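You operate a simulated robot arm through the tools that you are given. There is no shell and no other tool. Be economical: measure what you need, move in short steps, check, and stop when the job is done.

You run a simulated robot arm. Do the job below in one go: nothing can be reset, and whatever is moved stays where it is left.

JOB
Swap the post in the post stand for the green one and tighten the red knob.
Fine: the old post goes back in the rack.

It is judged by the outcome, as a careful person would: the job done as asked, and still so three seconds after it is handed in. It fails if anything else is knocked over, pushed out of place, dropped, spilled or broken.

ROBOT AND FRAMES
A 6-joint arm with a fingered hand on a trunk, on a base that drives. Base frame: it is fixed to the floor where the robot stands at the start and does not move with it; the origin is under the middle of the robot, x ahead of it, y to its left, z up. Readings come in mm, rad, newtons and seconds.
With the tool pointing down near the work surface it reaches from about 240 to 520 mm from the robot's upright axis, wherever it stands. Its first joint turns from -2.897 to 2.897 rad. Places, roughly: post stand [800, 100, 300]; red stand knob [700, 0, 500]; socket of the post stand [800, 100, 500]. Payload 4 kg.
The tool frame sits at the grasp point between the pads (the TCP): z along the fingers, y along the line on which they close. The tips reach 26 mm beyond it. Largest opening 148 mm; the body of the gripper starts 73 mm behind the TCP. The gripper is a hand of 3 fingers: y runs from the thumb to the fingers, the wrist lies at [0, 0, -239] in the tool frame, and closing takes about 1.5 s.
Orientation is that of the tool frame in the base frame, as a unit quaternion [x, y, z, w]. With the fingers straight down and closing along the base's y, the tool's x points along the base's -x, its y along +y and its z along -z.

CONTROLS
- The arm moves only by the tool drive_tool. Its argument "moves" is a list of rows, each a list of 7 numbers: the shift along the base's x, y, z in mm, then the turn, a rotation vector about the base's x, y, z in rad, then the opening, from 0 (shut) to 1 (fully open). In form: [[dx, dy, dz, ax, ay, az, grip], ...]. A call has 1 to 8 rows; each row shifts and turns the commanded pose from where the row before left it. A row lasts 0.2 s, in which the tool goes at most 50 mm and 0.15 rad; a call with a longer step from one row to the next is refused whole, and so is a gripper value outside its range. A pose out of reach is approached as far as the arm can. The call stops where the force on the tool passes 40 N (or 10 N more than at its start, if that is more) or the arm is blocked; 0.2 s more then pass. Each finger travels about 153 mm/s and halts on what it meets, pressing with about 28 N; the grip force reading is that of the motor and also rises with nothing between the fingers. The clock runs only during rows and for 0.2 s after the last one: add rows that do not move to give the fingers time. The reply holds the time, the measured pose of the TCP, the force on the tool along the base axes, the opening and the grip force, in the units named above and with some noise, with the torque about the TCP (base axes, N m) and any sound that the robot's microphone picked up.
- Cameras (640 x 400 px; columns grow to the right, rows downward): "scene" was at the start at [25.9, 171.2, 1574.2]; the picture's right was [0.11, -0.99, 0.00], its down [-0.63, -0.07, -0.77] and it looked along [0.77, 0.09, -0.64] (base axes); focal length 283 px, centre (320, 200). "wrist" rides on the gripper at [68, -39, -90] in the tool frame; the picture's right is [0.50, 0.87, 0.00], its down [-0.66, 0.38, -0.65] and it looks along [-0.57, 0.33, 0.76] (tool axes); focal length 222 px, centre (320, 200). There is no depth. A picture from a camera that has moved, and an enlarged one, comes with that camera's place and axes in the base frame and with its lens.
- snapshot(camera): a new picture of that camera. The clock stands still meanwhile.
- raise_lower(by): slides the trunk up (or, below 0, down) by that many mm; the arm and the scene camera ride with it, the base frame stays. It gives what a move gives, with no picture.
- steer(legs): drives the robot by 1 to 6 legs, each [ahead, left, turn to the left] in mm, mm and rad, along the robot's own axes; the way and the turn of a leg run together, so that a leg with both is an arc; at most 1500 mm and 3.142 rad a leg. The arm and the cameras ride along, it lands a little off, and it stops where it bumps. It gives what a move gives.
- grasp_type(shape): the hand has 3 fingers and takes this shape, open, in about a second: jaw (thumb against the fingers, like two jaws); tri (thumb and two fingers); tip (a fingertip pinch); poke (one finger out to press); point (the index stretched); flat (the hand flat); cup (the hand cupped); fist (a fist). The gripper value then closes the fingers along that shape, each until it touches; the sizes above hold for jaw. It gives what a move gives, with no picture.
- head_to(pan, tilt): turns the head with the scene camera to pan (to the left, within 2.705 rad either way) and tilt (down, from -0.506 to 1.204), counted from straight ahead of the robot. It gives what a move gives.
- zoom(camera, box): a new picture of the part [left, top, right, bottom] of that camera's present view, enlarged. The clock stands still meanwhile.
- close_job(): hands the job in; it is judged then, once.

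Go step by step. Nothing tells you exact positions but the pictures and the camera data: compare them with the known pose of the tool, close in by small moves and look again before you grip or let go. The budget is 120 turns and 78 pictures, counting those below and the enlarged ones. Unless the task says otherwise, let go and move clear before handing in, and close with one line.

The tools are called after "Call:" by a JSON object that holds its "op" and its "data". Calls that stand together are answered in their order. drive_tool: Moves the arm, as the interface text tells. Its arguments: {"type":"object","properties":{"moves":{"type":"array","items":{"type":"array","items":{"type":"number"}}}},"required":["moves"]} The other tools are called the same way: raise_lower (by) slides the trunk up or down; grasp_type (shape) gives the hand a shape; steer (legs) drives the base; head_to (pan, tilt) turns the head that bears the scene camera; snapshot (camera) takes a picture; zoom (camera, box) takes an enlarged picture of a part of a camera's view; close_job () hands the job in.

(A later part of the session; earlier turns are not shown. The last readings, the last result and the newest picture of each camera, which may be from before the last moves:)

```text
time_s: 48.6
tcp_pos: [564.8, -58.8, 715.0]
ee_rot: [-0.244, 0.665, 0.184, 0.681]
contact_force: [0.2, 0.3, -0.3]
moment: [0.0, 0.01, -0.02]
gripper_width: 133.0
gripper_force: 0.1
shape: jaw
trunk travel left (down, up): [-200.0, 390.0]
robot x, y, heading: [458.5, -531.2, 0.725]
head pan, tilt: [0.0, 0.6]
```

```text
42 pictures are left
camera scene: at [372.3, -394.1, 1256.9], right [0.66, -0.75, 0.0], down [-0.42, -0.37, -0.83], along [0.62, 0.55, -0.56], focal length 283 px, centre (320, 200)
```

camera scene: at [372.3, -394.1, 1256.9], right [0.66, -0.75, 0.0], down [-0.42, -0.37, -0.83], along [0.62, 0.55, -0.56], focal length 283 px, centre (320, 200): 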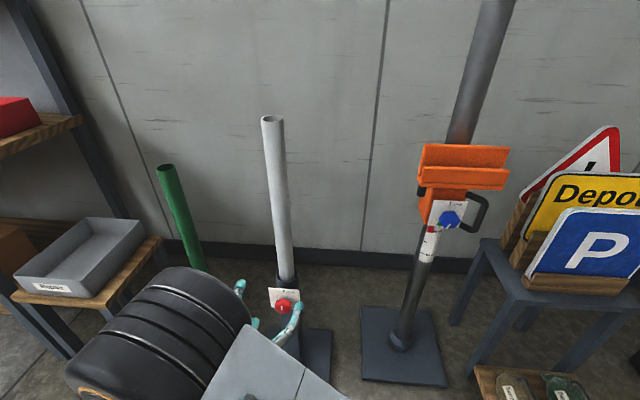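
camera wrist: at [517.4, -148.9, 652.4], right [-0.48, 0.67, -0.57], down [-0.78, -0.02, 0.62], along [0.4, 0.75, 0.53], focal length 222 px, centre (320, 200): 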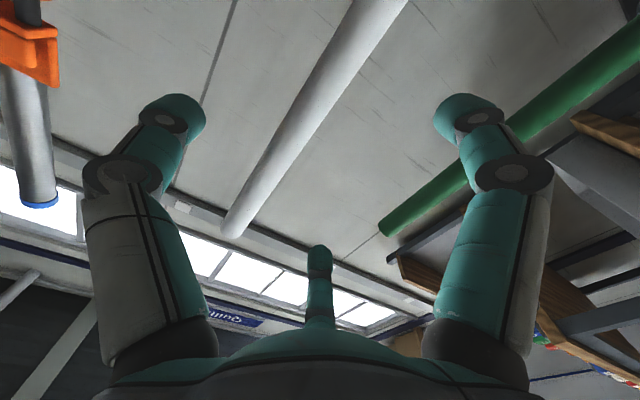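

Call:
{"op": "drive_tool", "data": {"moves": [[0, 0, 42, 0.071, 0.052, 0, 1], [0, 0, 42, 0, 0, 0, 1], [24, 17.5, 0, 0, 0, 0, 1], [24, 17.5, 0, 0, 0, 0, 1], [24, 17.5, 0, 0, 0, 0, 1], [24, 17.5, 0, 0, 0, 0, 1]]}}

Call:
{"op": "snapshot", "data": {"camera": "scene"}}

Call:
{"op": "snapshot", "data": {"camera": "wrist"}}

```text
time_s: 50.0
tcp_pos: [662.4, 10.1, 799.6]
ee_rot: [-0.215, 0.676, 0.214, 0.671]
contact_force: [0.2, -0.2, 0.4]
moment: [0.0, -0.02, -0.01]
gripper_width: 148.1
gripper_force: 0.0
shape: jaw
trunk travel left (down, up): [-200.0, 390.0]
robot x, y, heading: [461.8, -529.3, 0.724]
head pan, tilt: [0.0, 0.6]
```

```text
41 pictures are left
camera scene: at [372.1, -394.2, 1256.9], right [0.66, -0.75, 0.0], down [-0.42, -0.37, -0.83], along [0.62, 0.55, -0.56], focal length 283 px, centre (320, 200)
```

scene: 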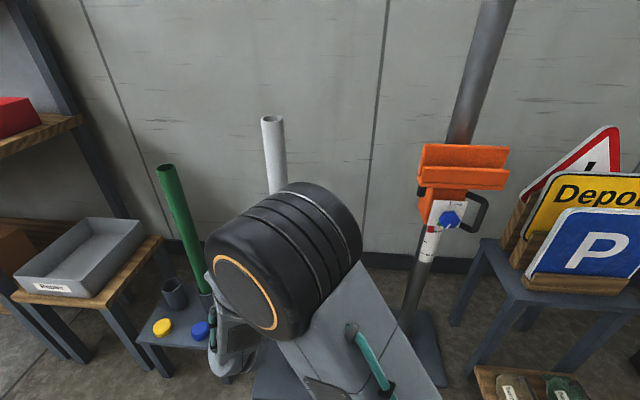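

```text
40 pictures are left
camera wrist: at [611.2, -74.4, 732.6], right [-0.51, 0.7, -0.5], down [-0.75, -0.07, 0.66], along [0.43, 0.71, 0.56], focal length 222 px, centre (320, 200)
```

wrist: 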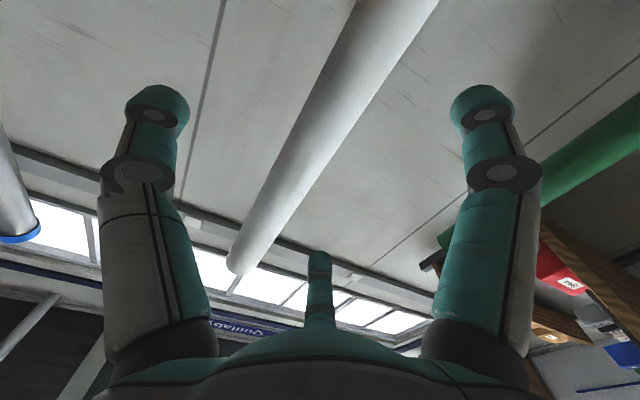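

Aligned. I'll advance onto the post and close gently.

Call:
{"op": "drive_tool", "data": {"moves": [[24, 18.5, 0, 0, 0, 0, 1], [24, 18.5, 0, 0, 0, 0, 1], [24, 18.5, 0, 0, 0, 0, 1], [22, 18, 0, 0, 0, 0, 1]]}}

Call:
{"op": "snapshot", "data": {"camera": "wrist"}}

```text
time_s: 51.0
tcp_pos: [756.6, 83.7, 797.8]
ee_rot: [-0.216, 0.676, 0.215, 0.671]
contact_force: [-0.7, -0.2, 0.2]
moment: [-0.01, -0.01, 0.02]
gripper_width: 147.8
gripper_force: 0.1
shape: jaw
trunk travel left (down, up): [-200.0, 390.0]
robot x, y, heading: [457.1, -531.6, 0.722]
head pan, tilt: [0.0, 0.6]
```

```text
39 pictures are left
camera wrist: at [705.4, -1.7, 730.7], right [-0.51, 0.7, -0.5], down [-0.75, -0.07, 0.66], along [0.43, 0.71, 0.56], focal length 222 px, centre (320, 200)
```

wrist: 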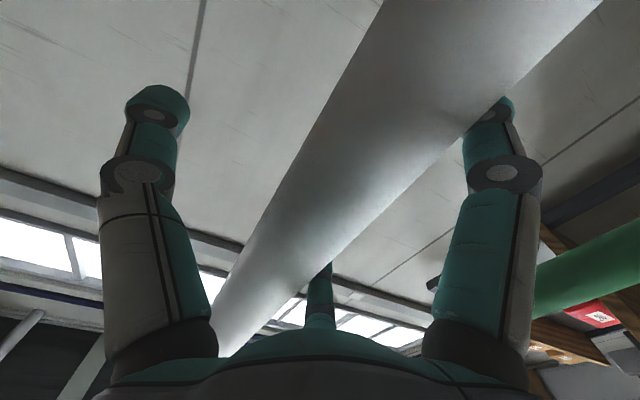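

Call:
{"op": "drive_tool", "data": {"moves": [[0, 0, 0, 0, 0, 0, 0.4], [0, 0, 0, 0, 0, 0, 0.2], [0, 0, 0, 0, 0, 0, 0], [0, 0, 0, 0, 0, 0, 0], [0, 0, 0, 0, 0, 0, 0], [0, 0, 0, 0, 0, 0, 0], [0, 0, 0, 0, 0, 0, 0]]}}

Call:
{"op": "snapshot", "data": {"camera": "wrist"}}

```text
time_s: 52.6
tcp_pos: [755.5, 83.4, 797.3]
ee_rot: [-0.215, 0.676, 0.215, 0.672]
contact_force: [-0.1, 1.6, 2.3]
moment: [0.04, 0.06, -0.04]
gripper_width: 33.2
gripper_force: 27.6
shape: jaw
trunk travel left (down, up): [-200.0, 390.0]
robot x, y, heading: [457.5, -533.2, 0.72]
head pan, tilt: [0.0, 0.6]
```

```text
38 pictures are left
camera wrist: at [705.3, -1.9, 730.5], right [-0.51, 0.7, -0.5], down [-0.75, -0.07, 0.66], along [0.43, 0.71, 0.56], focal length 222 px, centre (320, 200)
```

wrist: 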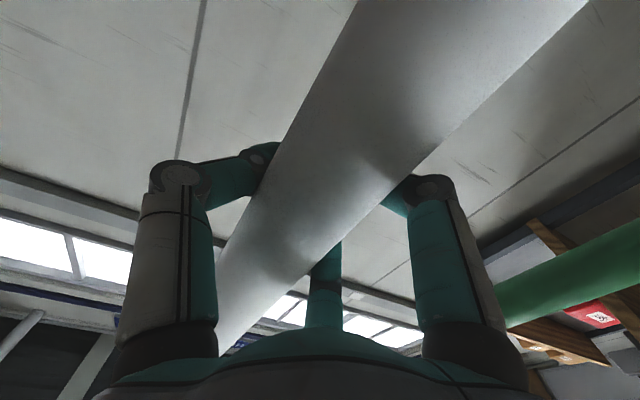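

Gripped with the fingers wrapped around it. I'll lift a little with the trunk and check the force.

Call:
{"op": "raise_lower", "data": {"by": 30}}

Call:
{"op": "snapshot", "data": {"camera": "scene"}}

```text
time_s: 53.4
tcp_pos: [756.6, 83.0, 827.3]
ee_rot: [-0.216, 0.676, 0.215, 0.671]
contact_force: [-0.4, 0.5, -6.3]
moment: [0.09, 0.01, 0.01]
gripper_width: 33.1
gripper_force: 28.1
shape: jaw
trunk travel left (down, up): [-230.0, 360.0]
robot x, y, heading: [456.4, -536.7, 0.727]
head pan, tilt: [0.0, 0.6]
```

```text
37 pictures are left
camera scene: at [372.5, -393.6, 1286.9], right [0.66, -0.75, 0.0], down [-0.42, -0.37, -0.82], along [0.62, 0.55, -0.57], focal length 283 px, centre (320, 200)
```

scene: 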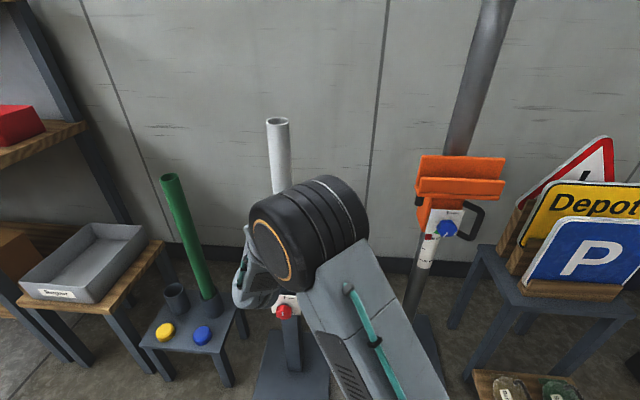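

The load is about 6 N, so the post is free. I'll lift it out.

Call:
{"op": "raise_lower", "data": {"by": 180}}

Call:
{"op": "snapshot", "data": {"camera": "scene"}}

```text
time_s: 55.4
tcp_pos: [756.6, 82.9, 1006.1]
ee_rot: [-0.216, 0.676, 0.215, 0.671]
contact_force: [-0.6, -1.2, -5.1]
moment: [0.07, -0.03, -0.01]
gripper_width: 33.1
gripper_force: 27.9
shape: jaw
trunk travel left (down, up): [-410.0, 180.0]
robot x, y, heading: [459.3, -534.5, 0.72]
head pan, tilt: [0.0, 0.6]
```

```text
36 pictures are left
camera scene: at [372.6, -393.5, 1466.8], right [0.66, -0.75, 0.0], down [-0.42, -0.37, -0.82], along [0.62, 0.55, -0.57], focal length 283 px, centre (320, 200)
```

scene: 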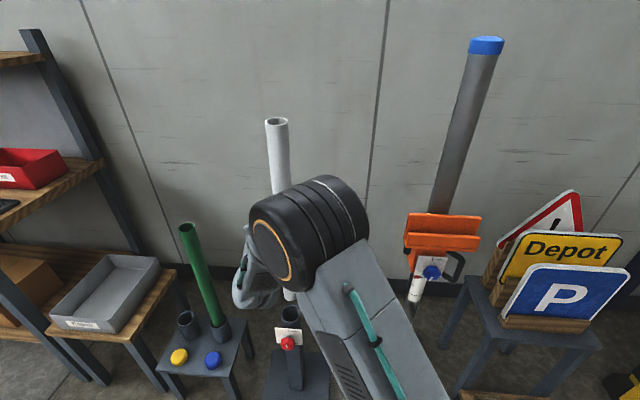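

The post is clear of the socket. I'll zoom in to refine the rack socket location and the bottom of the post.

Call:
{"op": "zoom", "data": {"camera": "scene", "box": [150, 270, 310, 370]}}

```text
4.00 times, centred on (230, 320) of scene
camera zoom: at [372.6, -393.5, 1466.8], right [0.66, -0.75, 0.0], down [-0.42, -0.37, -0.82], along [0.62, 0.55, -0.57], focal length 1131 px, centre (680, -280)
```

zoom: 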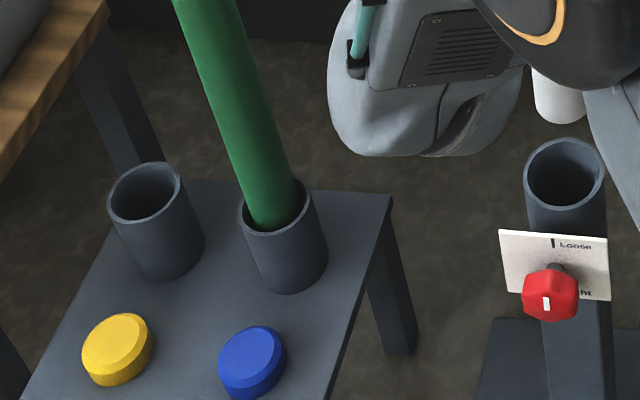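

The rack socket works out to about (525, 485), rim z about 397. The green post stands in the direct path, so I'll retreat, strafe left, then advance.

Call:
{"op": "steer", "data": {"legs": [[-170, 0, 0], [0, 454, 0]]}}

Call:
{"op": "snapshot", "data": {"camera": "scene"}}

```text
time_s: 59.2
tcp_pos: [333.8, 307.4, 1006.8]
ee_rot: [-0.215, 0.676, 0.214, 0.671]
contact_force: [-0.7, -0.4, -6.1]
moment: [0.1, 0.03, 0.0]
gripper_width: 33.4
gripper_force: 27.9
shape: jaw
trunk travel left (down, up): [-410.0, 180.0]
robot x, y, heading: [32.9, -310.3, 0.718]
head pan, tilt: [0.0, 0.6]
```

```text
34 pictures are left
camera scene: at [-51.9, -168.3, 1466.9], right [0.66, -0.75, 0.0], down [-0.42, -0.37, -0.82], along [0.62, 0.55, -0.57], focal length 283 px, centre (320, 200)
```

scene: 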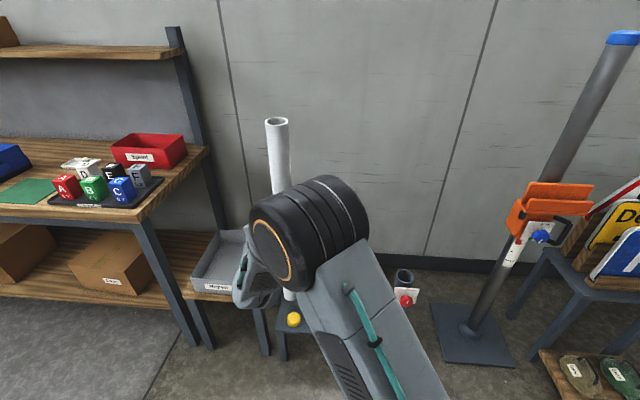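

Call:
{"op": "steer", "data": {"legs": [[258, 6, 0]]}}

Call:
{"op": "zoom", "data": {"camera": "scene", "box": [170, 230, 410, 400]}}

Call:
{"op": "snapshot", "data": {"camera": "wrist"}}

```text
time_s: 61.0
tcp_pos: [521.5, 480.1, 1007.7]
ee_rot: [-0.215, 0.676, 0.214, 0.672]
contact_force: [0.0, -0.5, -5.6]
moment: [0.05, 0.01, 0.01]
gripper_width: 32.9
gripper_force: 27.7
shape: jaw
trunk travel left (down, up): [-410.0, 180.0]
robot x, y, heading: [219.5, -134.1, 0.725]
head pan, tilt: [0.0, 0.6]
```

```text
2.35 times, centred on (290, 315) of scene
camera zoom: at [135.6, 5.2, 1466.8], right [0.66, -0.75, 0.0], down [-0.42, -0.37, -0.82], along [0.62, 0.55, -0.57], focal length 665 px, centre (391, -71)
```

zoom: 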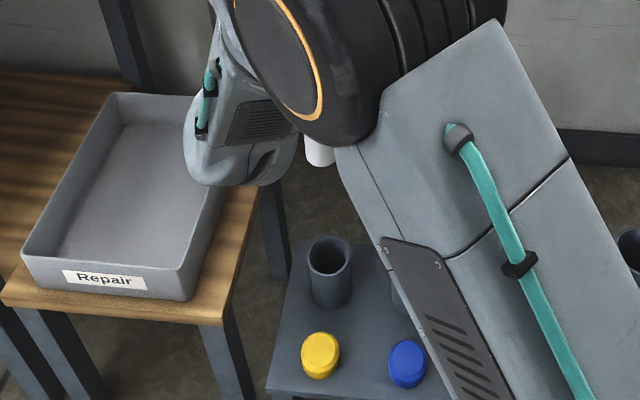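

```text
32 pictures are left
camera wrist: at [469.4, 396.2, 940.1], right [-0.5, 0.7, -0.5], down [-0.75, -0.07, 0.66], along [0.43, 0.71, 0.56], focal length 222 px, centre (320, 200)
```

wrist: 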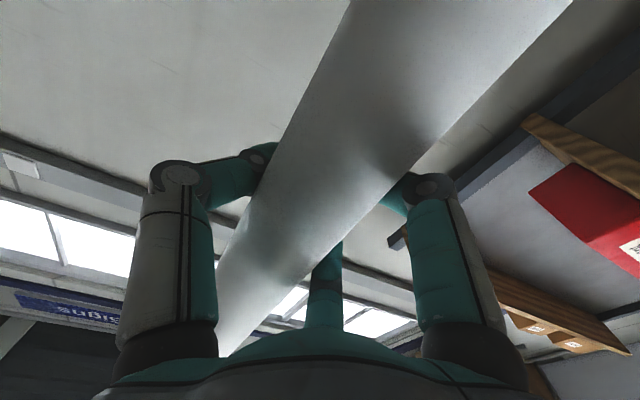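

The post sits over the empty socket within a couple of mm. I'll correct slightly, then lower until the bottom is just above the rim.

Call:
{"op": "drive_tool", "data": {"moves": [[1.5, 2.5, 0, 0, 0, 0, 0]]}}

Call:
{"op": "raise_lower", "data": {"by": -235}}

Call:
{"op": "snapshot", "data": {"camera": "scene"}}

```text
time_s: 61.4
tcp_pos: [521.8, 484.7, 1007.0]
ee_rot: [-0.216, 0.676, 0.214, 0.671]
contact_force: [0.5, 0.5, -5.9]
moment: [0.07, 0.04, 0.0]
gripper_width: 33.2
gripper_force: 28.1
shape: jaw
trunk travel left (down, up): [-410.0, 180.0]
robot x, y, heading: [220.2, -133.7, 0.72]
head pan, tilt: [0.0, 0.6]
```

```text
time_s: 63.9
tcp_pos: [521.4, 482.9, 771.2]
ee_rot: [-0.216, 0.676, 0.215, 0.671]
contact_force: [0.3, -0.4, -5.1]
moment: [0.06, -0.01, -0.02]
gripper_width: 32.8
gripper_force: 28.1
shape: jaw
trunk travel left (down, up): [-175.0, 415.0]
robot x, y, heading: [219.3, -133.3, 0.717]
head pan, tilt: [0.0, 0.6]
```

```text
31 pictures are left
camera scene: at [135.6, 5.2, 1231.9], right [0.66, -0.75, 0.0], down [-0.42, -0.37, -0.82], along [0.62, 0.55, -0.57], focal length 283 px, centre (320, 200)
```

scene: 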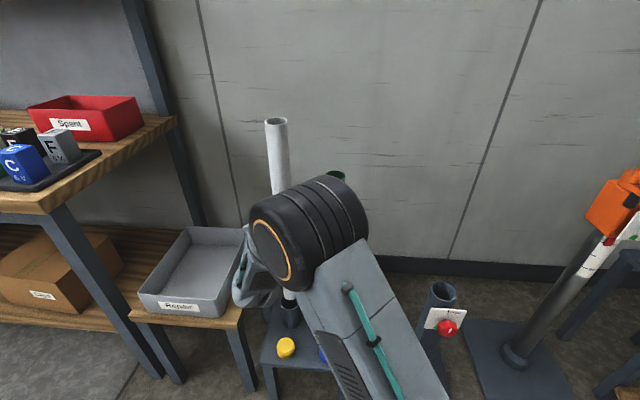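

Call:
{"op": "zoom", "data": {"camera": "scene", "box": [260, 275, 320, 335]}}

```text
6.67 times, centred on (290, 305) of scene
camera zoom: at [135.6, 5.2, 1231.9], right [0.66, -0.75, 0.0], down [-0.42, -0.37, -0.82], along [0.62, 0.55, -0.57], focal length 1885 px, centre (520, -500)
```

zoom: 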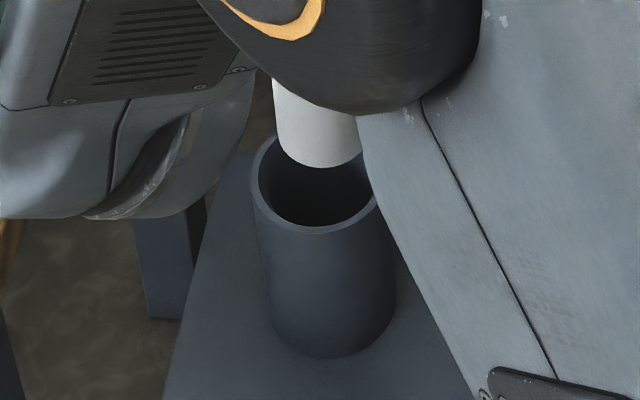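

The post is laterally aligned. I'll lower another 22 mm with the arm, which is force-guarded, and compare at rim level.

Call:
{"op": "drive_tool", "data": {"moves": [[0, 0, -8, 0, 0, 0, 0], [0, 0, -7, 0, 0, 0, 0], [0, 0, -7, 0, 0, 0, 0]]}}

Call:
{"op": "zoom", "data": {"camera": "scene", "box": [260, 275, 320, 335]}}

```text
time_s: 64.7
tcp_pos: [522.7, 482.3, 749.7]
ee_rot: [-0.216, 0.675, 0.215, 0.672]
contact_force: [0.0, -0.4, -6.0]
moment: [0.04, -0.01, 0.02]
gripper_width: 32.8
gripper_force: 28.4
shape: jaw
trunk travel left (down, up): [-175.0, 415.0]
robot x, y, heading: [218.8, -135.7, 0.721]
head pan, tilt: [0.0, 0.6]
```

```text
6.67 times, centred on (290, 305) of scene
camera zoom: at [135.6, 5.1, 1231.9], right [0.66, -0.75, 0.0], down [-0.42, -0.37, -0.82], along [0.62, 0.55, -0.57], focal length 1885 px, centre (520, -500)
```

zoom: 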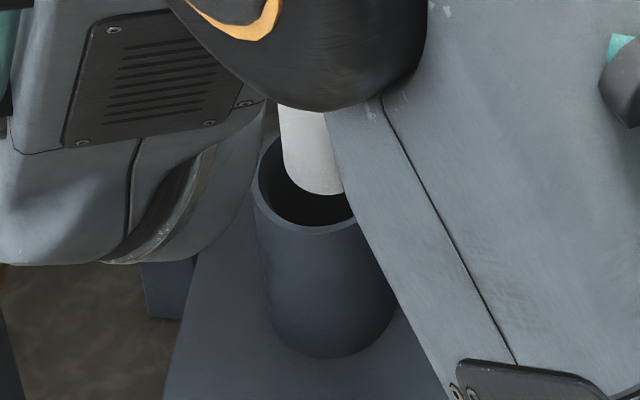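

Call:
{"op": "drive_tool", "data": {"moves": [[0, 0, -5, 0, 0, 0, 0], [0, 0, -5, 0, 0, 0, 0]]}}

Call:
{"op": "zoom", "data": {"camera": "scene", "box": [260, 275, 320, 335]}}

```text
time_s: 65.3
tcp_pos: [520.7, 482.4, 739.1]
ee_rot: [-0.215, 0.676, 0.214, 0.672]
contact_force: [0.3, -0.1, -5.7]
moment: [0.06, -0.02, 0.01]
gripper_width: 32.7
gripper_force: 28.0
shape: jaw
trunk travel left (down, up): [-175.0, 415.0]
robot x, y, heading: [223.8, -136.7, 0.724]
head pan, tilt: [0.0, 0.6]
```

```text
6.67 times, centred on (290, 305) of scene
camera zoom: at [135.6, 5.1, 1231.9], right [0.66, -0.75, 0.0], down [-0.42, -0.37, -0.82], along [0.62, 0.55, -0.57], focal length 1885 px, centre (520, -500)
```

zoom: 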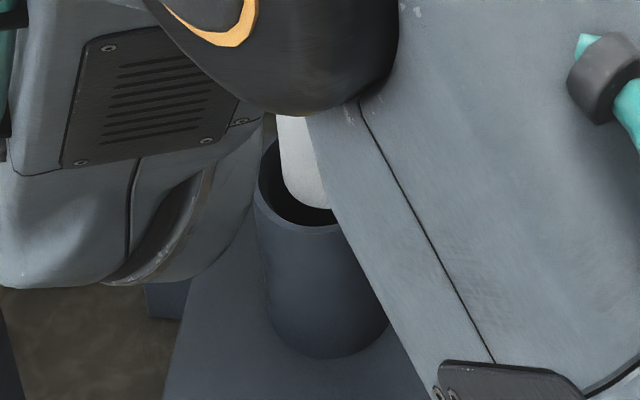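

No contact and nearly centred. I'll lower it into the socket with the trunk in small steps.

Call:
{"op": "raise_lower", "data": {"by": -20}}

Call:
{"op": "zoom", "data": {"camera": "scene", "box": [260, 255, 320, 315]}}

```text
time_s: 66.0
tcp_pos: [519.6, 483.1, 729.2]
ee_rot: [-0.21, 0.672, 0.219, 0.675]
contact_force: [-1.6, -1.2, 17.5]
moment: [-0.44, -0.1, 0.02]
gripper_width: 32.3
gripper_force: 27.9
shape: jaw
trunk travel left (down, up): [-156.0, 434.0]
robot x, y, heading: [216.5, -135.2, 0.722]
head pan, tilt: [0.0, 0.6]
stopped: the force on the tool passed its limit at 41 N (the readings are from after the stop); the commanded pose is now the measured one
```

```text
6.67 times, centred on (290, 285) of scene
camera zoom: at [134.6, 3.5, 1212.4], right [0.66, -0.75, 0.0], down [-0.42, -0.37, -0.83], along [0.62, 0.55, -0.56], focal length 1885 px, centre (520, -367)
```

zoom: 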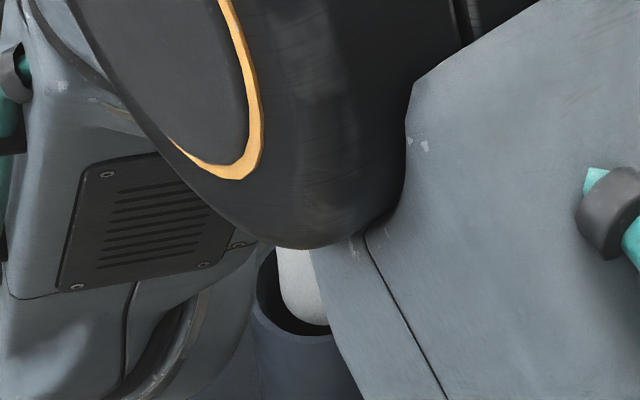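

Contact came near the rim at about TCP z 730. I'll back up slightly and look more widely to see what touched.

Call:
{"op": "drive_tool", "data": {"moves": [[0, 0, 4, 0, 0, 0, 0], [0, 0, 4, 0, 0, 0, 0], [0, 0, 0, 0, 0, 0, 0]]}}

Call:
{"op": "snapshot", "data": {"camera": "wrist"}}

Call:
{"op": "zoom", "data": {"camera": "scene", "box": [270, 280, 305, 315]}}

```text
time_s: 66.8
tcp_pos: [521.8, 483.5, 732.8]
ee_rot: [-0.213, 0.674, 0.218, 0.673]
contact_force: [-0.1, -0.4, -5.7]
moment: [0.13, -0.03, 0.01]
gripper_width: 31.8
gripper_force: 28.1
shape: jaw
trunk travel left (down, up): [-156.0, 434.0]
robot x, y, heading: [218.6, -134.7, 0.724]
head pan, tilt: [0.0, 0.6]
```

```text
26 pictures are left
camera wrist: at [470.5, 399.7, 665.4], right [-0.5, 0.71, -0.49], down [-0.75, -0.07, 0.66], along [0.43, 0.7, 0.57], focal length 222 px, centre (320, 200)
```

wrist: 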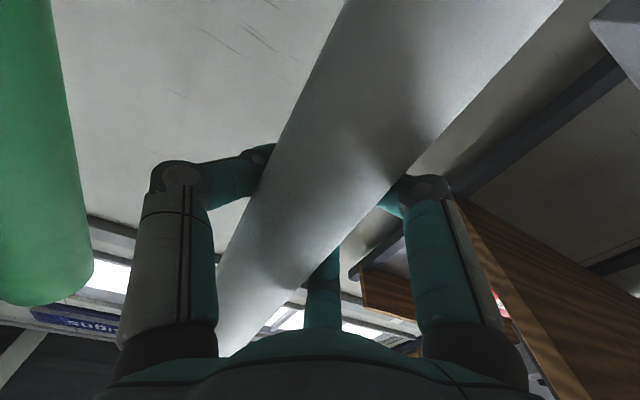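

```text
11.43 times, centred on (288, 298) of scene
camera zoom: at [135.6, 5.1, 1212.2], right [0.66, -0.75, 0.0], down [-0.42, -0.37, -0.82], along [0.62, 0.55, -0.57], focal length 3231 px, centre (691, -914)
```

zoom: 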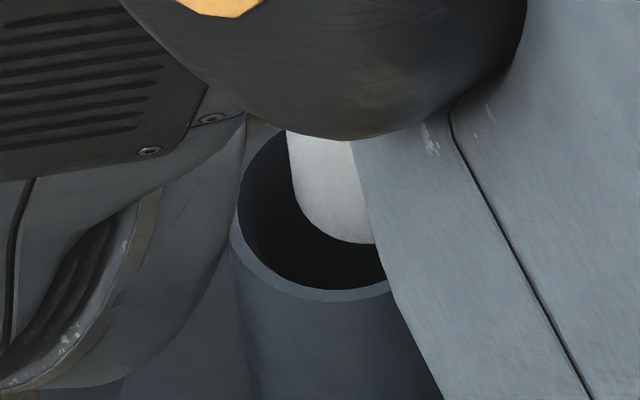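

The post sits about 8 mm too far to the right and rear of the opening, i.e. in +x. I'll shift by (-7, +2) and check.

Call:
{"op": "drive_tool", "data": {"moves": [[0, 0, 3, 0, 0, 0, 0], [-3.5, 1, 0, 0, 0, 0, 0], [-3.5, 1, 0, 0, 0, 0, 0]]}}

Call:
{"op": "zoom", "data": {"camera": "scene", "box": [270, 280, 305, 315]}}

```text
time_s: 67.6
tcp_pos: [514.3, 485.8, 735.8]
ee_rot: [-0.213, 0.674, 0.217, 0.674]
contact_force: [-0.5, 0.5, -5.2]
moment: [0.08, -0.03, -0.03]
gripper_width: 31.9
gripper_force: 27.7
shape: jaw
trunk travel left (down, up): [-156.0, 434.0]
robot x, y, heading: [220.8, -136.6, 0.722]
head pan, tilt: [0.0, 0.6]
```

```text
11.43 times, centred on (288, 298) of scene
camera zoom: at [135.6, 5.1, 1212.4], right [0.66, -0.75, 0.0], down [-0.42, -0.37, -0.82], along [0.62, 0.55, -0.57], focal length 3231 px, centre (691, -914)
```

zoom: 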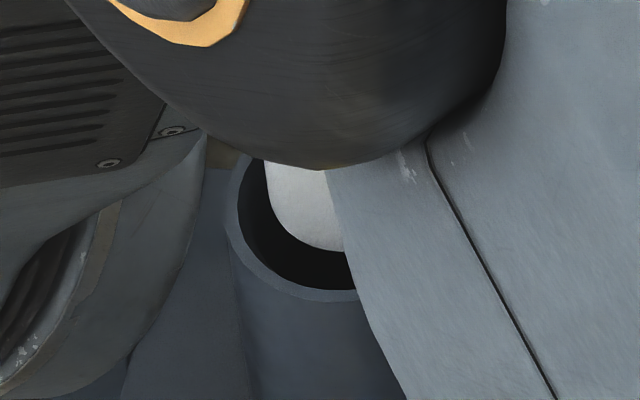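

Centred now, so I'll lower, force-guarded.

Call:
{"op": "drive_tool", "data": {"moves": [[0, 0, -6, 0, 0, 0, 0], [0, 0, -6, 0, 0, 0, 0], [0, 0, -6, 0, 0, 0, 0], [0, 0, -6, 0, 0, 0, 0]]}}

```text
time_s: 68.6
tcp_pos: [512.9, 486.5, 712.6]
ee_rot: [-0.214, 0.674, 0.217, 0.673]
contact_force: [-2.2, -0.3, 9.9]
moment: [-0.16, -0.03, -0.12]
gripper_width: 27.0
gripper_force: 27.7
shape: jaw
trunk travel left (down, up): [-156.0, 434.0]
robot x, y, heading: [217.6, -133.1, 0.72]
head pan, tilt: [0.0, 0.6]
```

Call:
{"op": "zoom", "data": {"camera": "scene", "box": [260, 270, 310, 320]}}

Call:
{"op": "snapshot", "data": {"camera": "wrist"}}

```text
8.00 times, centred on (285, 295) of scene
camera zoom: at [134.8, 4.1, 1212.2], right [0.66, -0.75, 0.0], down [-0.42, -0.37, -0.83], along [0.62, 0.55, -0.56], focal length 2262 px, centre (600, -560)
```

zoom: 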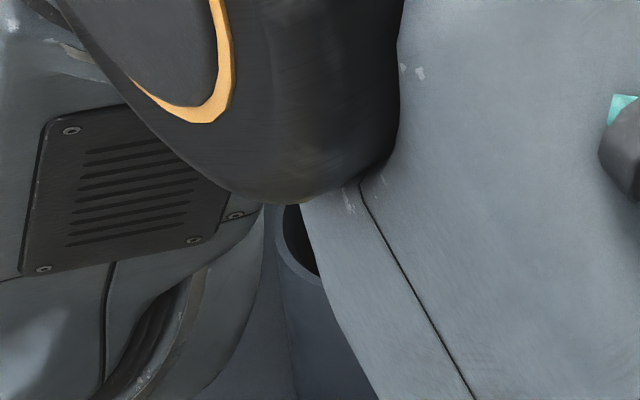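

```text
22 pictures are left
camera wrist: at [462.7, 402.5, 644.5], right [-0.5, 0.71, -0.49], down [-0.75, -0.07, 0.66], along [0.43, 0.7, 0.57], focal length 222 px, centre (320, 200)
```

wrist: 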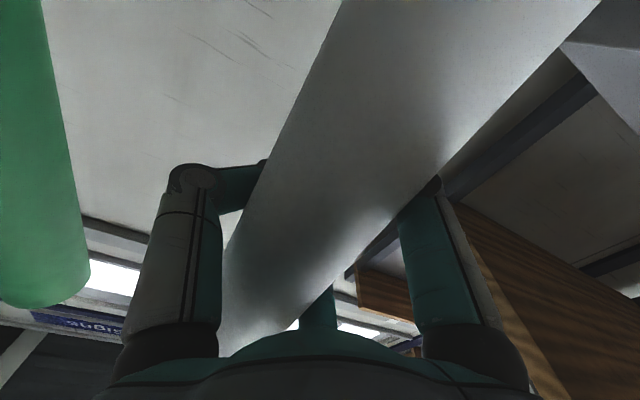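

The grip slipped a little. I'll look at the post's top to judge its height and tilt.

Call:
{"op": "snapshot", "data": {"camera": "scene"}}

```text
21 pictures are left
camera scene: at [134.8, 4.1, 1212.2], right [0.66, -0.75, 0.0], down [-0.42, -0.37, -0.83], along [0.62, 0.55, -0.56], focal length 283 px, centre (320, 200)
```

scene: 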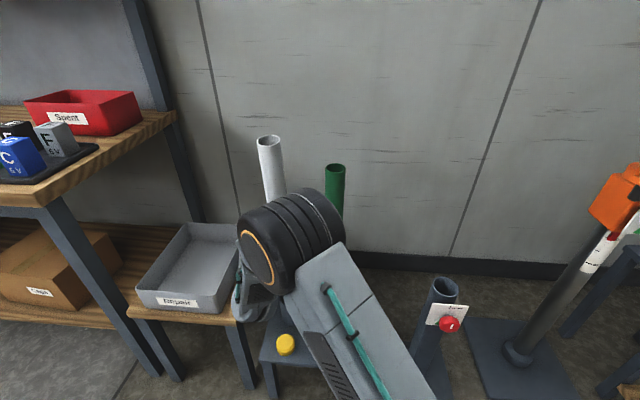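

The post top reads about z 970, so the bottom is already about 25 mm inside the socket. I'll continue down while easing the hand toward -d.

Call:
{"op": "drive_tool", "data": {"moves": [[-1.5, -1, -1, 0, 0, 0, 0], [-1, -0.7, -6, 0, 0, 0, 0], [-0.5, -0.3, -6, 0, 0, 0, 0], [0, 0, -6, 0, 0, 0, 0], [0, 0, -6, 0, 0, 0, 0]]}}

```text
time_s: 69.8
tcp_pos: [512.0, 483.1, 687.7]
ee_rot: [-0.211, 0.673, 0.217, 0.674]
contact_force: [-2.1, -2.2, 5.7]
moment: [-0.24, 0.14, -0.04]
gripper_width: 24.8
gripper_force: 27.7
shape: jaw
trunk travel left (down, up): [-156.0, 434.0]
robot x, y, heading: [217.8, -135.3, 0.719]
head pan, tilt: [0.0, 0.6]
```

Call:
{"op": "drive_tool", "data": {"moves": [[-1.5, -1.5, -3, 0, 0, 0, 0], [-1, -0.7, -6, 0, 0, 0, 0], [-0.5, -0.3, -6, 0, 0, 0, 0], [0, 0, -6, 0, 0, 0, 0], [0, 0, -6, 0, 0, 0, 0]]}}

Call:
{"op": "snapshot", "data": {"camera": "scene"}}

```text
time_s: 71.0
tcp_pos: [507.5, 481.0, 661.6]
ee_rot: [-0.212, 0.673, 0.218, 0.674]
contact_force: [-2.8, -1.9, 5.1]
moment: [-0.19, 0.09, -0.09]
gripper_width: 24.8
gripper_force: 27.7
shape: jaw
trunk travel left (down, up): [-156.0, 434.0]
robot x, y, heading: [220.3, -139.5, 0.721]
head pan, tilt: [0.0, 0.6]
```

```text
20 pictures are left
camera scene: at [135.1, 4.4, 1212.5], right [0.66, -0.75, 0.0], down [-0.42, -0.37, -0.83], along [0.62, 0.55, -0.56], focal length 283 px, centre (320, 200)
```

scene: 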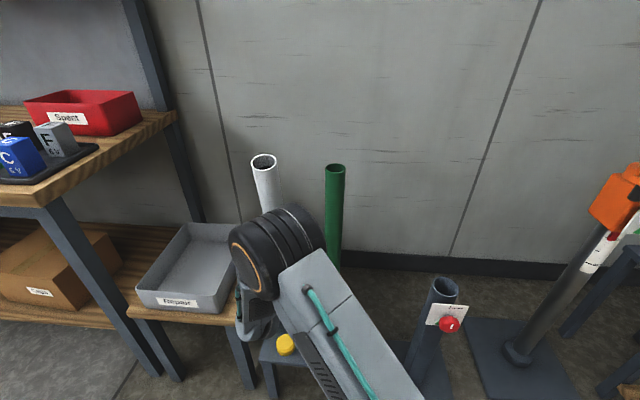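

Call:
{"op": "drive_tool", "data": {"moves": [[0.5, -0.5, -5, 0, 0, 0, 0], [0.5, -0.5, -5, 0, 0, 0, 0], [0, 0, -5, 0, 0, 0, 0], [0, 0, -5, 0, 0, 0, 0]]}}

```text
time_s: 72.0
tcp_pos: [509.5, 480.0, 640.9]
ee_rot: [-0.211, 0.673, 0.218, 0.674]
contact_force: [-2.7, -2.2, 3.8]
moment: [-0.14, 0.14, -0.05]
gripper_width: 24.7
gripper_force: 27.4
shape: jaw
trunk travel left (down, up): [-156.0, 434.0]
robot x, y, heading: [219.7, -135.5, 0.726]
head pan, tilt: [0.0, 0.6]
```

Call:
{"op": "drive_tool", "data": {"moves": [[0, 0, -5, 0, 0, 0, 0], [0, 0, -5, 0, 0, 0, 0], [0, 0, -5, 0, 0, 0, 0], [0, 0, -5, 0, 0, 0, 0]]}}

Call:
{"op": "snapshot", "data": {"camera": "scene"}}

```text
time_s: 73.0
tcp_pos: [508.2, 480.5, 619.9]
ee_rot: [-0.212, 0.673, 0.218, 0.674]
contact_force: [-3.3, -2.5, 4.1]
moment: [-0.09, 0.07, -0.06]
gripper_width: 24.5
gripper_force: 27.8
shape: jaw
trunk travel left (down, up): [-156.0, 434.0]
robot x, y, heading: [218.5, -134.2, 0.72]
head pan, tilt: [0.0, 0.6]
```

```text
19 pictures are left
camera scene: at [135.1, 4.4, 1212.4], right [0.66, -0.75, 0.0], down [-0.42, -0.37, -0.83], along [0.62, 0.55, -0.56], focal length 283 px, centre (320, 200)
```

scene: 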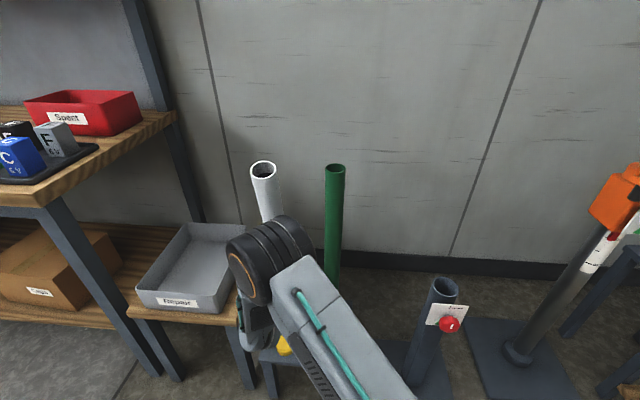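

The top height now matches the seated green post, so it's seated but leaning slightly. I'll nudge it upright and open the hand.

Call:
{"op": "drive_tool", "data": {"moves": [[3, -2, 0, 0, 0, 0, 0], [3, -2, 0, 0, 0, 0, 0], [0, 0, 0, 0, 0, 0, 0.3], [0, 0, 0, 0, 0, 0, 0.5], [0, 0, 0, 0, 0, 0, 0.7], [0, 0, 0, 0, 0, 0, 0.9], [0, 0, 0, 0, 0, 0, 0.9]]}}

Call:
{"op": "snapshot", "data": {"camera": "wrist"}}

```text
time_s: 74.6
tcp_pos: [514.0, 475.9, 619.7]
ee_rot: [-0.212, 0.673, 0.219, 0.674]
contact_force: [-1.1, -1.2, -0.5]
moment: [0.1, -0.11, -0.01]
gripper_width: 132.8
gripper_force: 0.1
shape: jaw
trunk travel left (down, up): [-156.0, 434.0]
robot x, y, heading: [218.4, -137.0, 0.724]
head pan, tilt: [0.0, 0.6]
```

```text
18 pictures are left
camera wrist: at [463.9, 391.9, 552.5], right [-0.5, 0.71, -0.49], down [-0.75, -0.08, 0.66], along [0.43, 0.7, 0.57], focal length 222 px, centre (320, 200)
```

wrist: 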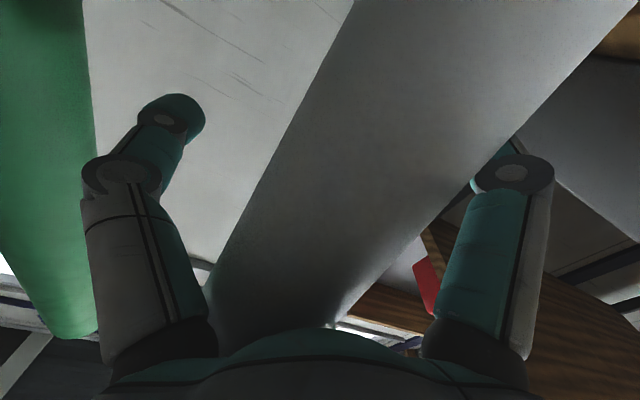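

Released. I'll back straight out along -d.

Call:
{"op": "drive_tool", "data": {"moves": [[-4, -3, 0, 0, 0, 0, 1], [-16, -11.7, 0, 0, 0, 0, 1], [-20, -14.6, 0, 0, 0, 0, 1], [-20, -14.6, 0, 0, 0, 0, 1], [-20, -14.6, 0, 0, 0, 0, 1], [-20, -14.6, 0, 0, 0, 0, 1]]}}

Call:
{"op": "snapshot", "data": {"camera": "scene"}}

```text
time_s: 76.0
tcp_pos: [416.9, 403.2, 620.6]
ee_rot: [-0.213, 0.673, 0.218, 0.674]
contact_force: [-1.0, -1.8, -3.1]
moment: [0.25, -0.19, -0.06]
gripper_width: 147.6
gripper_force: 0.1
shape: jaw
trunk travel left (down, up): [-156.0, 434.0]
robot x, y, heading: [222.3, -133.6, 0.72]
head pan, tilt: [0.0, 0.6]
```

```text
17 pictures are left
camera scene: at [135.6, 5.0, 1212.3], right [0.66, -0.75, 0.0], down [-0.42, -0.37, -0.82], along [0.62, 0.55, -0.57], focal length 283 px, centre (320, 200)
```

scene: 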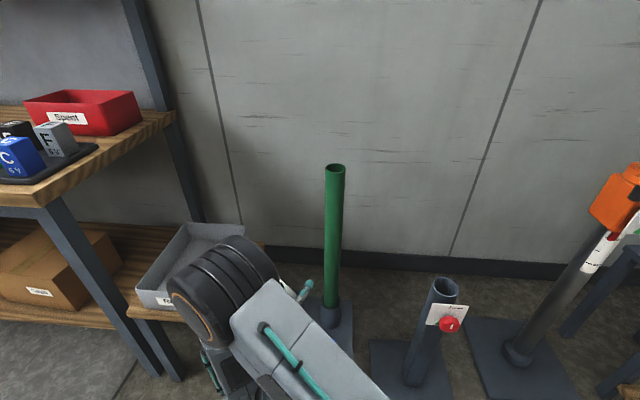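

The white post isn't visible where it should be; it may be leaning on the hand. I'll check the wrist view before moving.

Call:
{"op": "snapshot", "data": {"camera": "wrist"}}

```text
16 pictures are left
camera wrist: at [366.6, 319.6, 552.4], right [-0.5, 0.71, -0.49], down [-0.75, -0.08, 0.66], along [0.43, 0.7, 0.57], focal length 222 px, centre (320, 200)
```

wrist: 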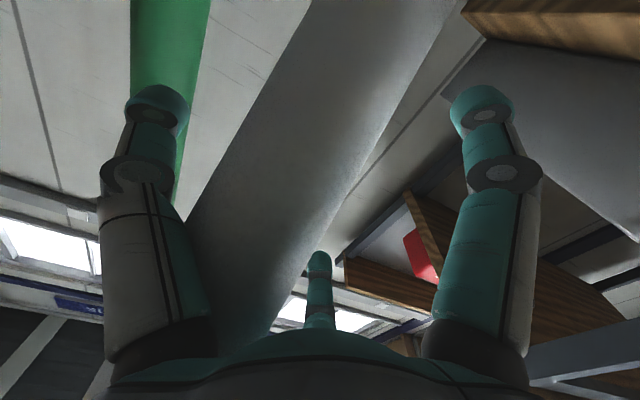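

The post was never in the socket. It stands in front of it and now leans against the hand, still between the fingers, so I'll close to secure it.

Call:
{"op": "drive_tool", "data": {"moves": [[0, 0, 0, 0, 0, 0, 0.5], [0, 0, 0, 0, 0, 0, 0.2], [0, 0, 0, 0, 0, 0, 0], [0, 0, 0, 0, 0, 0, 0], [0, 0, 0, 0, 0, 0, 0], [0, 0, 0, 0, 0, 0, 0]]}}

Call:
{"op": "snapshot", "data": {"camera": "wrist"}}

```text
time_s: 77.4
tcp_pos: [419.4, 403.3, 621.1]
ee_rot: [-0.21, 0.674, 0.216, 0.675]
contact_force: [35.3, -16.2, 9.4]
moment: [0.21, -0.66, 1.07]
gripper_width: 22.0
gripper_force: 28.2
shape: jaw
trunk travel left (down, up): [-156.0, 434.0]
robot x, y, heading: [219.9, -132.6, 0.721]
head pan, tilt: [0.0, 0.6]
```

```text
15 pictures are left
camera wrist: at [367.9, 318.6, 553.3], right [-0.5, 0.71, -0.49], down [-0.75, -0.07, 0.66], along [0.43, 0.7, 0.57], focal length 222 px, centre (320, 200)
```

wrist: 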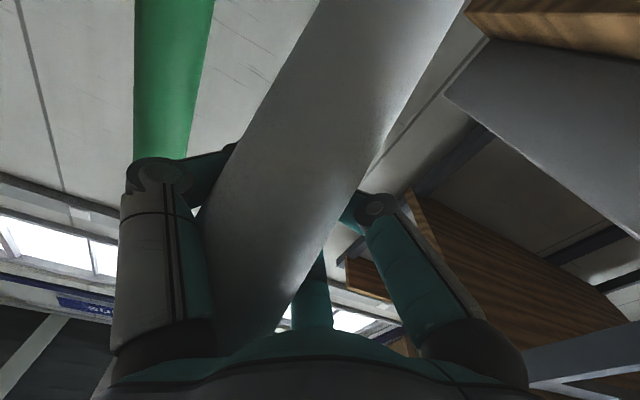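

Call:
{"op": "drive_tool", "data": {"moves": [[4, -2, 2, 0, 0, 0, 0], [2, -1, 4, 0, 0, 0, 0], [0, 0, 4, 0, 0, 0, 0]]}}

Call:
{"op": "raise_lower", "data": {"by": 150}}

Call:
{"op": "snapshot", "data": {"camera": "scene"}}

```text
time_s: 78.2
tcp_pos: [420.2, 400.6, 630.6]
ee_rot: [-0.213, 0.673, 0.22, 0.673]
contact_force: [4.6, 0.6, -2.8]
moment: [0.75, -1.48, -0.29]
gripper_width: 18.6
gripper_force: 28.1
shape: jaw
trunk travel left (down, up): [-156.0, 434.0]
robot x, y, heading: [221.0, -134.1, 0.722]
head pan, tilt: [0.0, 0.6]
```

```text
time_s: 80.0
tcp_pos: [422.0, 400.3, 780.6]
ee_rot: [-0.212, 0.674, 0.217, 0.674]
contact_force: [0.0, 0.5, -6.3]
moment: [0.22, -0.13, -0.02]
gripper_width: 14.1
gripper_force: 27.8
shape: jaw
trunk travel left (down, up): [-306.0, 284.0]
robot x, y, heading: [220.7, -133.4, 0.727]
head pan, tilt: [0.0, 0.6]
```

```text
14 pictures are left
camera scene: at [135.5, 5.2, 1362.3], right [0.66, -0.75, 0.0], down [-0.42, -0.37, -0.82], along [0.62, 0.55, -0.57], focal length 283 px, centre (320, 200)
```

scene: 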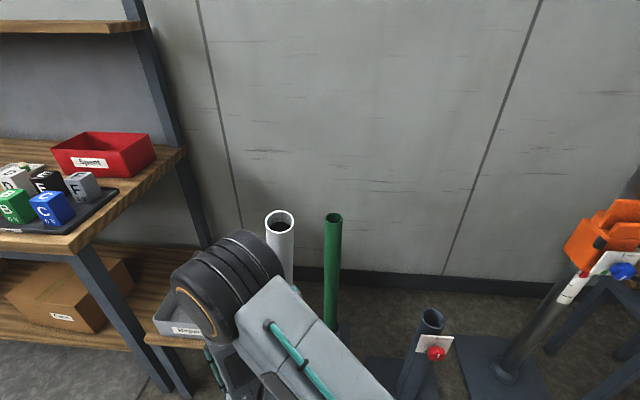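

The post is held and hanging free again, deeper in the hand. I'll raise and extend the arm so its bottom becomes visible over the socket.

Call:
{"op": "drive_tool", "data": {"moves": [[0, 0, 40, 0, 0, 0, 0], [0, 0, 40, 0, 0, 0, 0], [0, 0, 40, 0, 0, 0, 0], [24, 17.5, 0, 0, 0, 0, 0], [24, 17.5, 0, 0, 0, 0, 0], [24, 17.5, 0, 0, 0, 0, 0], [16, 12, 0, 0, 0, 0, 0]]}}

Call:
{"op": "snapshot", "data": {"camera": "scene"}}

```text
time_s: 81.6
tcp_pos: [509.2, 462.8, 899.8]
ee_rot: [-0.212, 0.674, 0.217, 0.674]
contact_force: [0.5, 0.1, -6.2]
moment: [0.21, -0.11, 0.0]
gripper_width: 13.8
gripper_force: 27.6
shape: jaw
trunk travel left (down, up): [-306.0, 284.0]
robot x, y, heading: [219.5, -138.5, 0.72]
head pan, tilt: [0.0, 0.6]
```

```text
13 pictures are left
camera scene: at [135.4, 5.1, 1362.4], right [0.66, -0.75, 0.0], down [-0.42, -0.37, -0.82], along [0.62, 0.55, -0.57], focal length 283 px, centre (320, 200)
```

scene: 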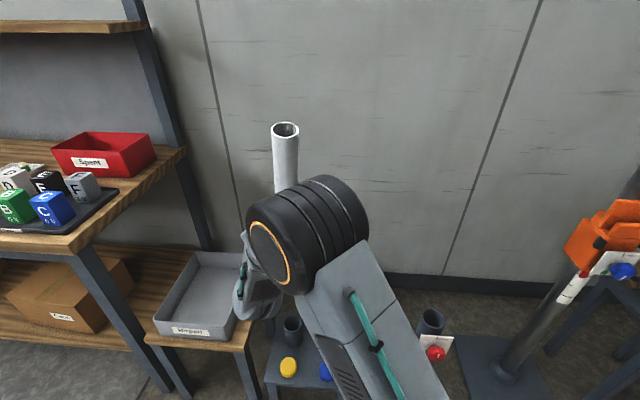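

Call:
{"op": "zoom", "data": {"camera": "scene", "box": [230, 110, 350, 200]}}

Call:
{"op": "snapshot", "data": {"camera": "wrist"}}

```text
4.44 times, centred on (290, 155) of scene
camera zoom: at [135.4, 5.1, 1362.4], right [0.66, -0.75, 0.0], down [-0.42, -0.37, -0.82], along [0.62, 0.55, -0.57], focal length 1256 px, centre (453, 400)
```

zoom: 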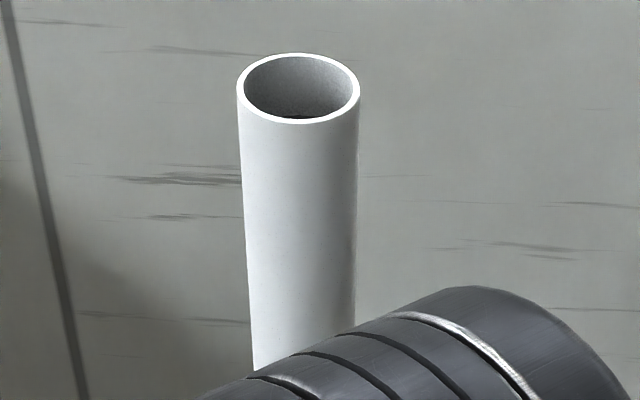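

```text
11 pictures are left
camera wrist: at [458.3, 380.1, 831.4], right [-0.5, 0.71, -0.49], down [-0.75, -0.07, 0.66], along [0.43, 0.7, 0.57], focal length 222 px, centre (320, 200)
```

wrist: 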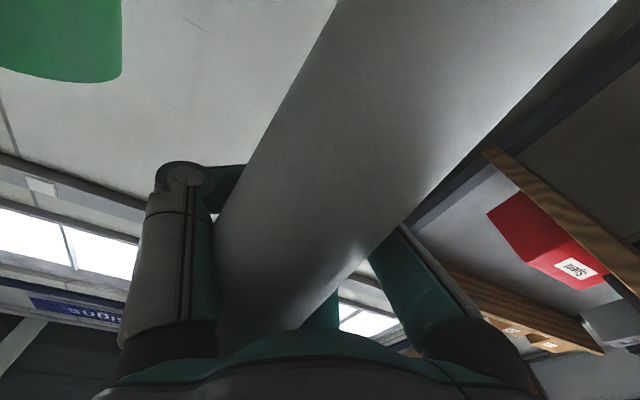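

From the top ellipse, the post leans about 0.18 rad toward the robot and 0.15 rad to the right in the hand. I'll rotate the hand to bring it upright and shift it over the socket, then look.

Call:
{"op": "drive_tool", "data": {"moves": [[10, 10, 0, -0.113, 0.029, 0, 0], [10, 11, 0, -0.113, 0.029, 0, 0], [10, 11, 0, 0, 0, 0, 0]]}}

Call:
{"op": "snapshot", "data": {"camera": "scene"}}

```text
time_s: 82.4
tcp_pos: [537.3, 498.2, 899.5]
ee_rot: [-0.28, 0.713, 0.145, 0.626]
contact_force: [-0.7, -0.3, -5.6]
moment: [0.26, -0.14, 0.04]
gripper_width: 13.9
gripper_force: 28.2
shape: jaw
trunk travel left (down, up): [-306.0, 284.0]
robot x, y, heading: [218.7, -132.4, 0.726]
head pan, tilt: [0.0, 0.6]
```

```text
10 pictures are left
camera scene: at [135.4, 5.0, 1362.4], right [0.66, -0.75, 0.0], down [-0.42, -0.37, -0.82], along [0.62, 0.55, -0.57], focal length 283 px, centre (320, 200)
```

scene: 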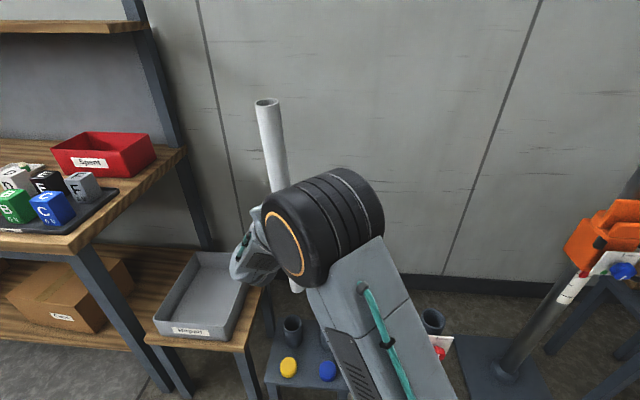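

Much closer to upright. I'll apply a small residual correction, lower toward the rim, and zoom there.

Call:
{"op": "drive_tool", "data": {"moves": [[0, 0, 0, 0.005, 0.078, 0, 0], [0, 0, 0, 0, 0, 0, 0]]}}

Call:
{"op": "raise_lower", "data": {"by": -120}}

Call:
{"op": "zoom", "data": {"camera": "scene", "box": [235, 90, 355, 340]}}

```text
time_s: 83.0
tcp_pos: [537.6, 496.5, 900.6]
ee_rot: [-0.273, 0.737, 0.159, 0.598]
contact_force: [-0.7, 0.6, -5.9]
moment: [0.23, -0.18, 0.04]
gripper_width: 13.8
gripper_force: 28.3
shape: jaw
trunk travel left (down, up): [-306.0, 284.0]
robot x, y, heading: [217.9, -138.2, 0.719]
head pan, tilt: [0.0, 0.6]
```

```text
time_s: 84.5
tcp_pos: [537.7, 496.7, 781.1]
ee_rot: [-0.273, 0.736, 0.16, 0.599]
contact_force: [0.3, -0.3, -5.8]
moment: [0.2, -0.11, -0.01]
gripper_width: 14.1
gripper_force: 27.9
shape: jaw
trunk travel left (down, up): [-186.0, 404.0]
robot x, y, heading: [220.5, -136.0, 0.725]
head pan, tilt: [0.0, 0.6]
```

```text
1.60 times, centred on (295, 215) of scene
camera zoom: at [135.6, 5.1, 1242.4], right [0.66, -0.75, 0.0], down [-0.42, -0.37, -0.82], along [0.62, 0.55, -0.57], focal length 452 px, centre (360, 176)
```

zoom: 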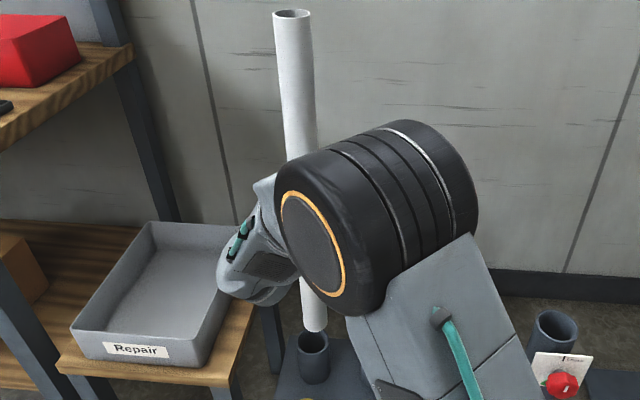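

Post is upright and lines up with the socket to within a few mm. I'll lower 55 mm and zoom in tightly.

Call:
{"op": "drive_tool", "data": {"moves": [[-2, 2, 0, 0, 0, 0, 0]]}}

Call:
{"op": "raise_lower", "data": {"by": -55}}

Call:
{"op": "zoom", "data": {"camera": "scene", "box": [265, 265, 325, 325]}}

```text
time_s: 84.9
tcp_pos: [535.7, 498.1, 780.7]
ee_rot: [-0.272, 0.736, 0.159, 0.599]
contact_force: [-0.1, -0.8, -5.9]
moment: [0.23, -0.14, 0.0]
gripper_width: 14.4
gripper_force: 28.8
shape: jaw
trunk travel left (down, up): [-186.0, 404.0]
robot x, y, heading: [219.0, -134.3, 0.726]
head pan, tilt: [0.0, 0.6]
```

```text
time_s: 85.8
tcp_pos: [537.3, 498.2, 726.1]
ee_rot: [-0.272, 0.737, 0.159, 0.599]
contact_force: [1.2, -0.8, -5.8]
moment: [0.21, -0.14, -0.03]
gripper_width: 13.9
gripper_force: 28.3
shape: jaw
trunk travel left (down, up): [-131.0, 459.0]
robot x, y, heading: [219.8, -135.1, 0.726]
head pan, tilt: [0.0, 0.6]
```

```text
6.67 times, centred on (295, 295) of scene
camera zoom: at [135.6, 5.1, 1187.3], right [0.66, -0.75, 0.0], down [-0.42, -0.37, -0.82], along [0.62, 0.55, -0.57], focal length 1885 px, centre (487, -433)
```

zoom: 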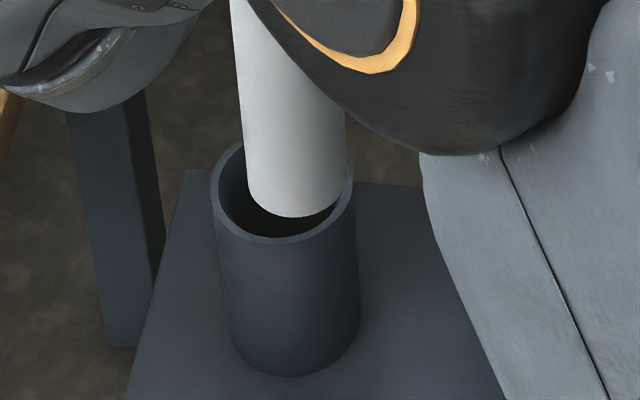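

A clear view now. Using the post's known length, its bottom is about 35 mm above the rim and about 17 mm short of the socket, plus 6 mm too far right. I'll correct by (6, 17), lower 20 mm, and recheck.

Call:
{"op": "drive_tool", "data": {"moves": [[3, 8.5, 0, 0, 0, 0, 0], [3, 8.5, 0, 0, 0, 0, 0], [0, 0, -10, 0, 0, 0, 0], [0, 0, -10, 0, 0, 0, 0]]}}

Call:
{"op": "zoom", "data": {"camera": "scene", "box": [265, 265, 325, 325]}}

```text
time_s: 86.8
tcp_pos: [542.5, 514.1, 703.9]
ee_rot: [-0.273, 0.736, 0.159, 0.598]
contact_force: [-0.2, -0.4, -5.7]
moment: [0.2, -0.11, -0.01]
gripper_width: 13.8
gripper_force: 28.1
shape: jaw
trunk travel left (down, up): [-131.0, 459.0]
robot x, y, heading: [221.2, -138.2, 0.721]
head pan, tilt: [0.0, 0.6]
```

```text
6.67 times, centred on (295, 295) of scene
camera zoom: at [135.5, 5.1, 1187.4], right [0.66, -0.75, 0.0], down [-0.42, -0.37, -0.82], along [0.62, 0.55, -0.57], focal length 1885 px, centre (487, -433)
```

zoom: 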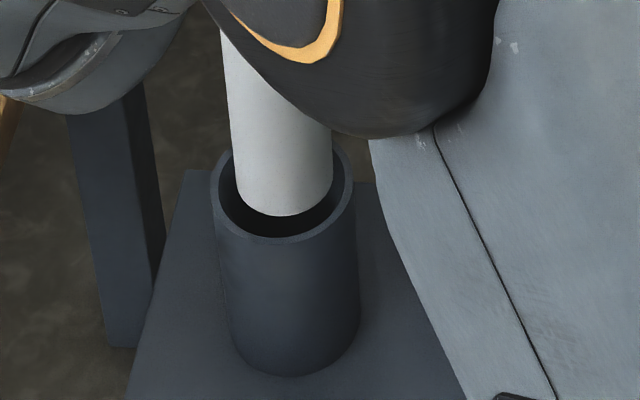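

Laterally centred. I'll add a tiny forward shift and descend, force-guarded.

Call:
{"op": "drive_tool", "data": {"moves": [[1, 1.2, -4, 0, 0, 0, 0], [0, 0, -4, 0, 0, 0, 0], [0, 0, -4, 0, 0, 0, 0]]}}

```text
time_s: 87.6
tcp_pos: [544.6, 517.5, 693.0]
ee_rot: [-0.273, 0.737, 0.159, 0.598]
contact_force: [-0.5, 0.2, -5.4]
moment: [0.22, -0.11, 0.0]
gripper_width: 13.8
gripper_force: 28.1
shape: jaw
trunk travel left (down, up): [-131.0, 459.0]
robot x, y, heading: [218.3, -130.9, 0.722]
head pan, tilt: [0.0, 0.6]
```

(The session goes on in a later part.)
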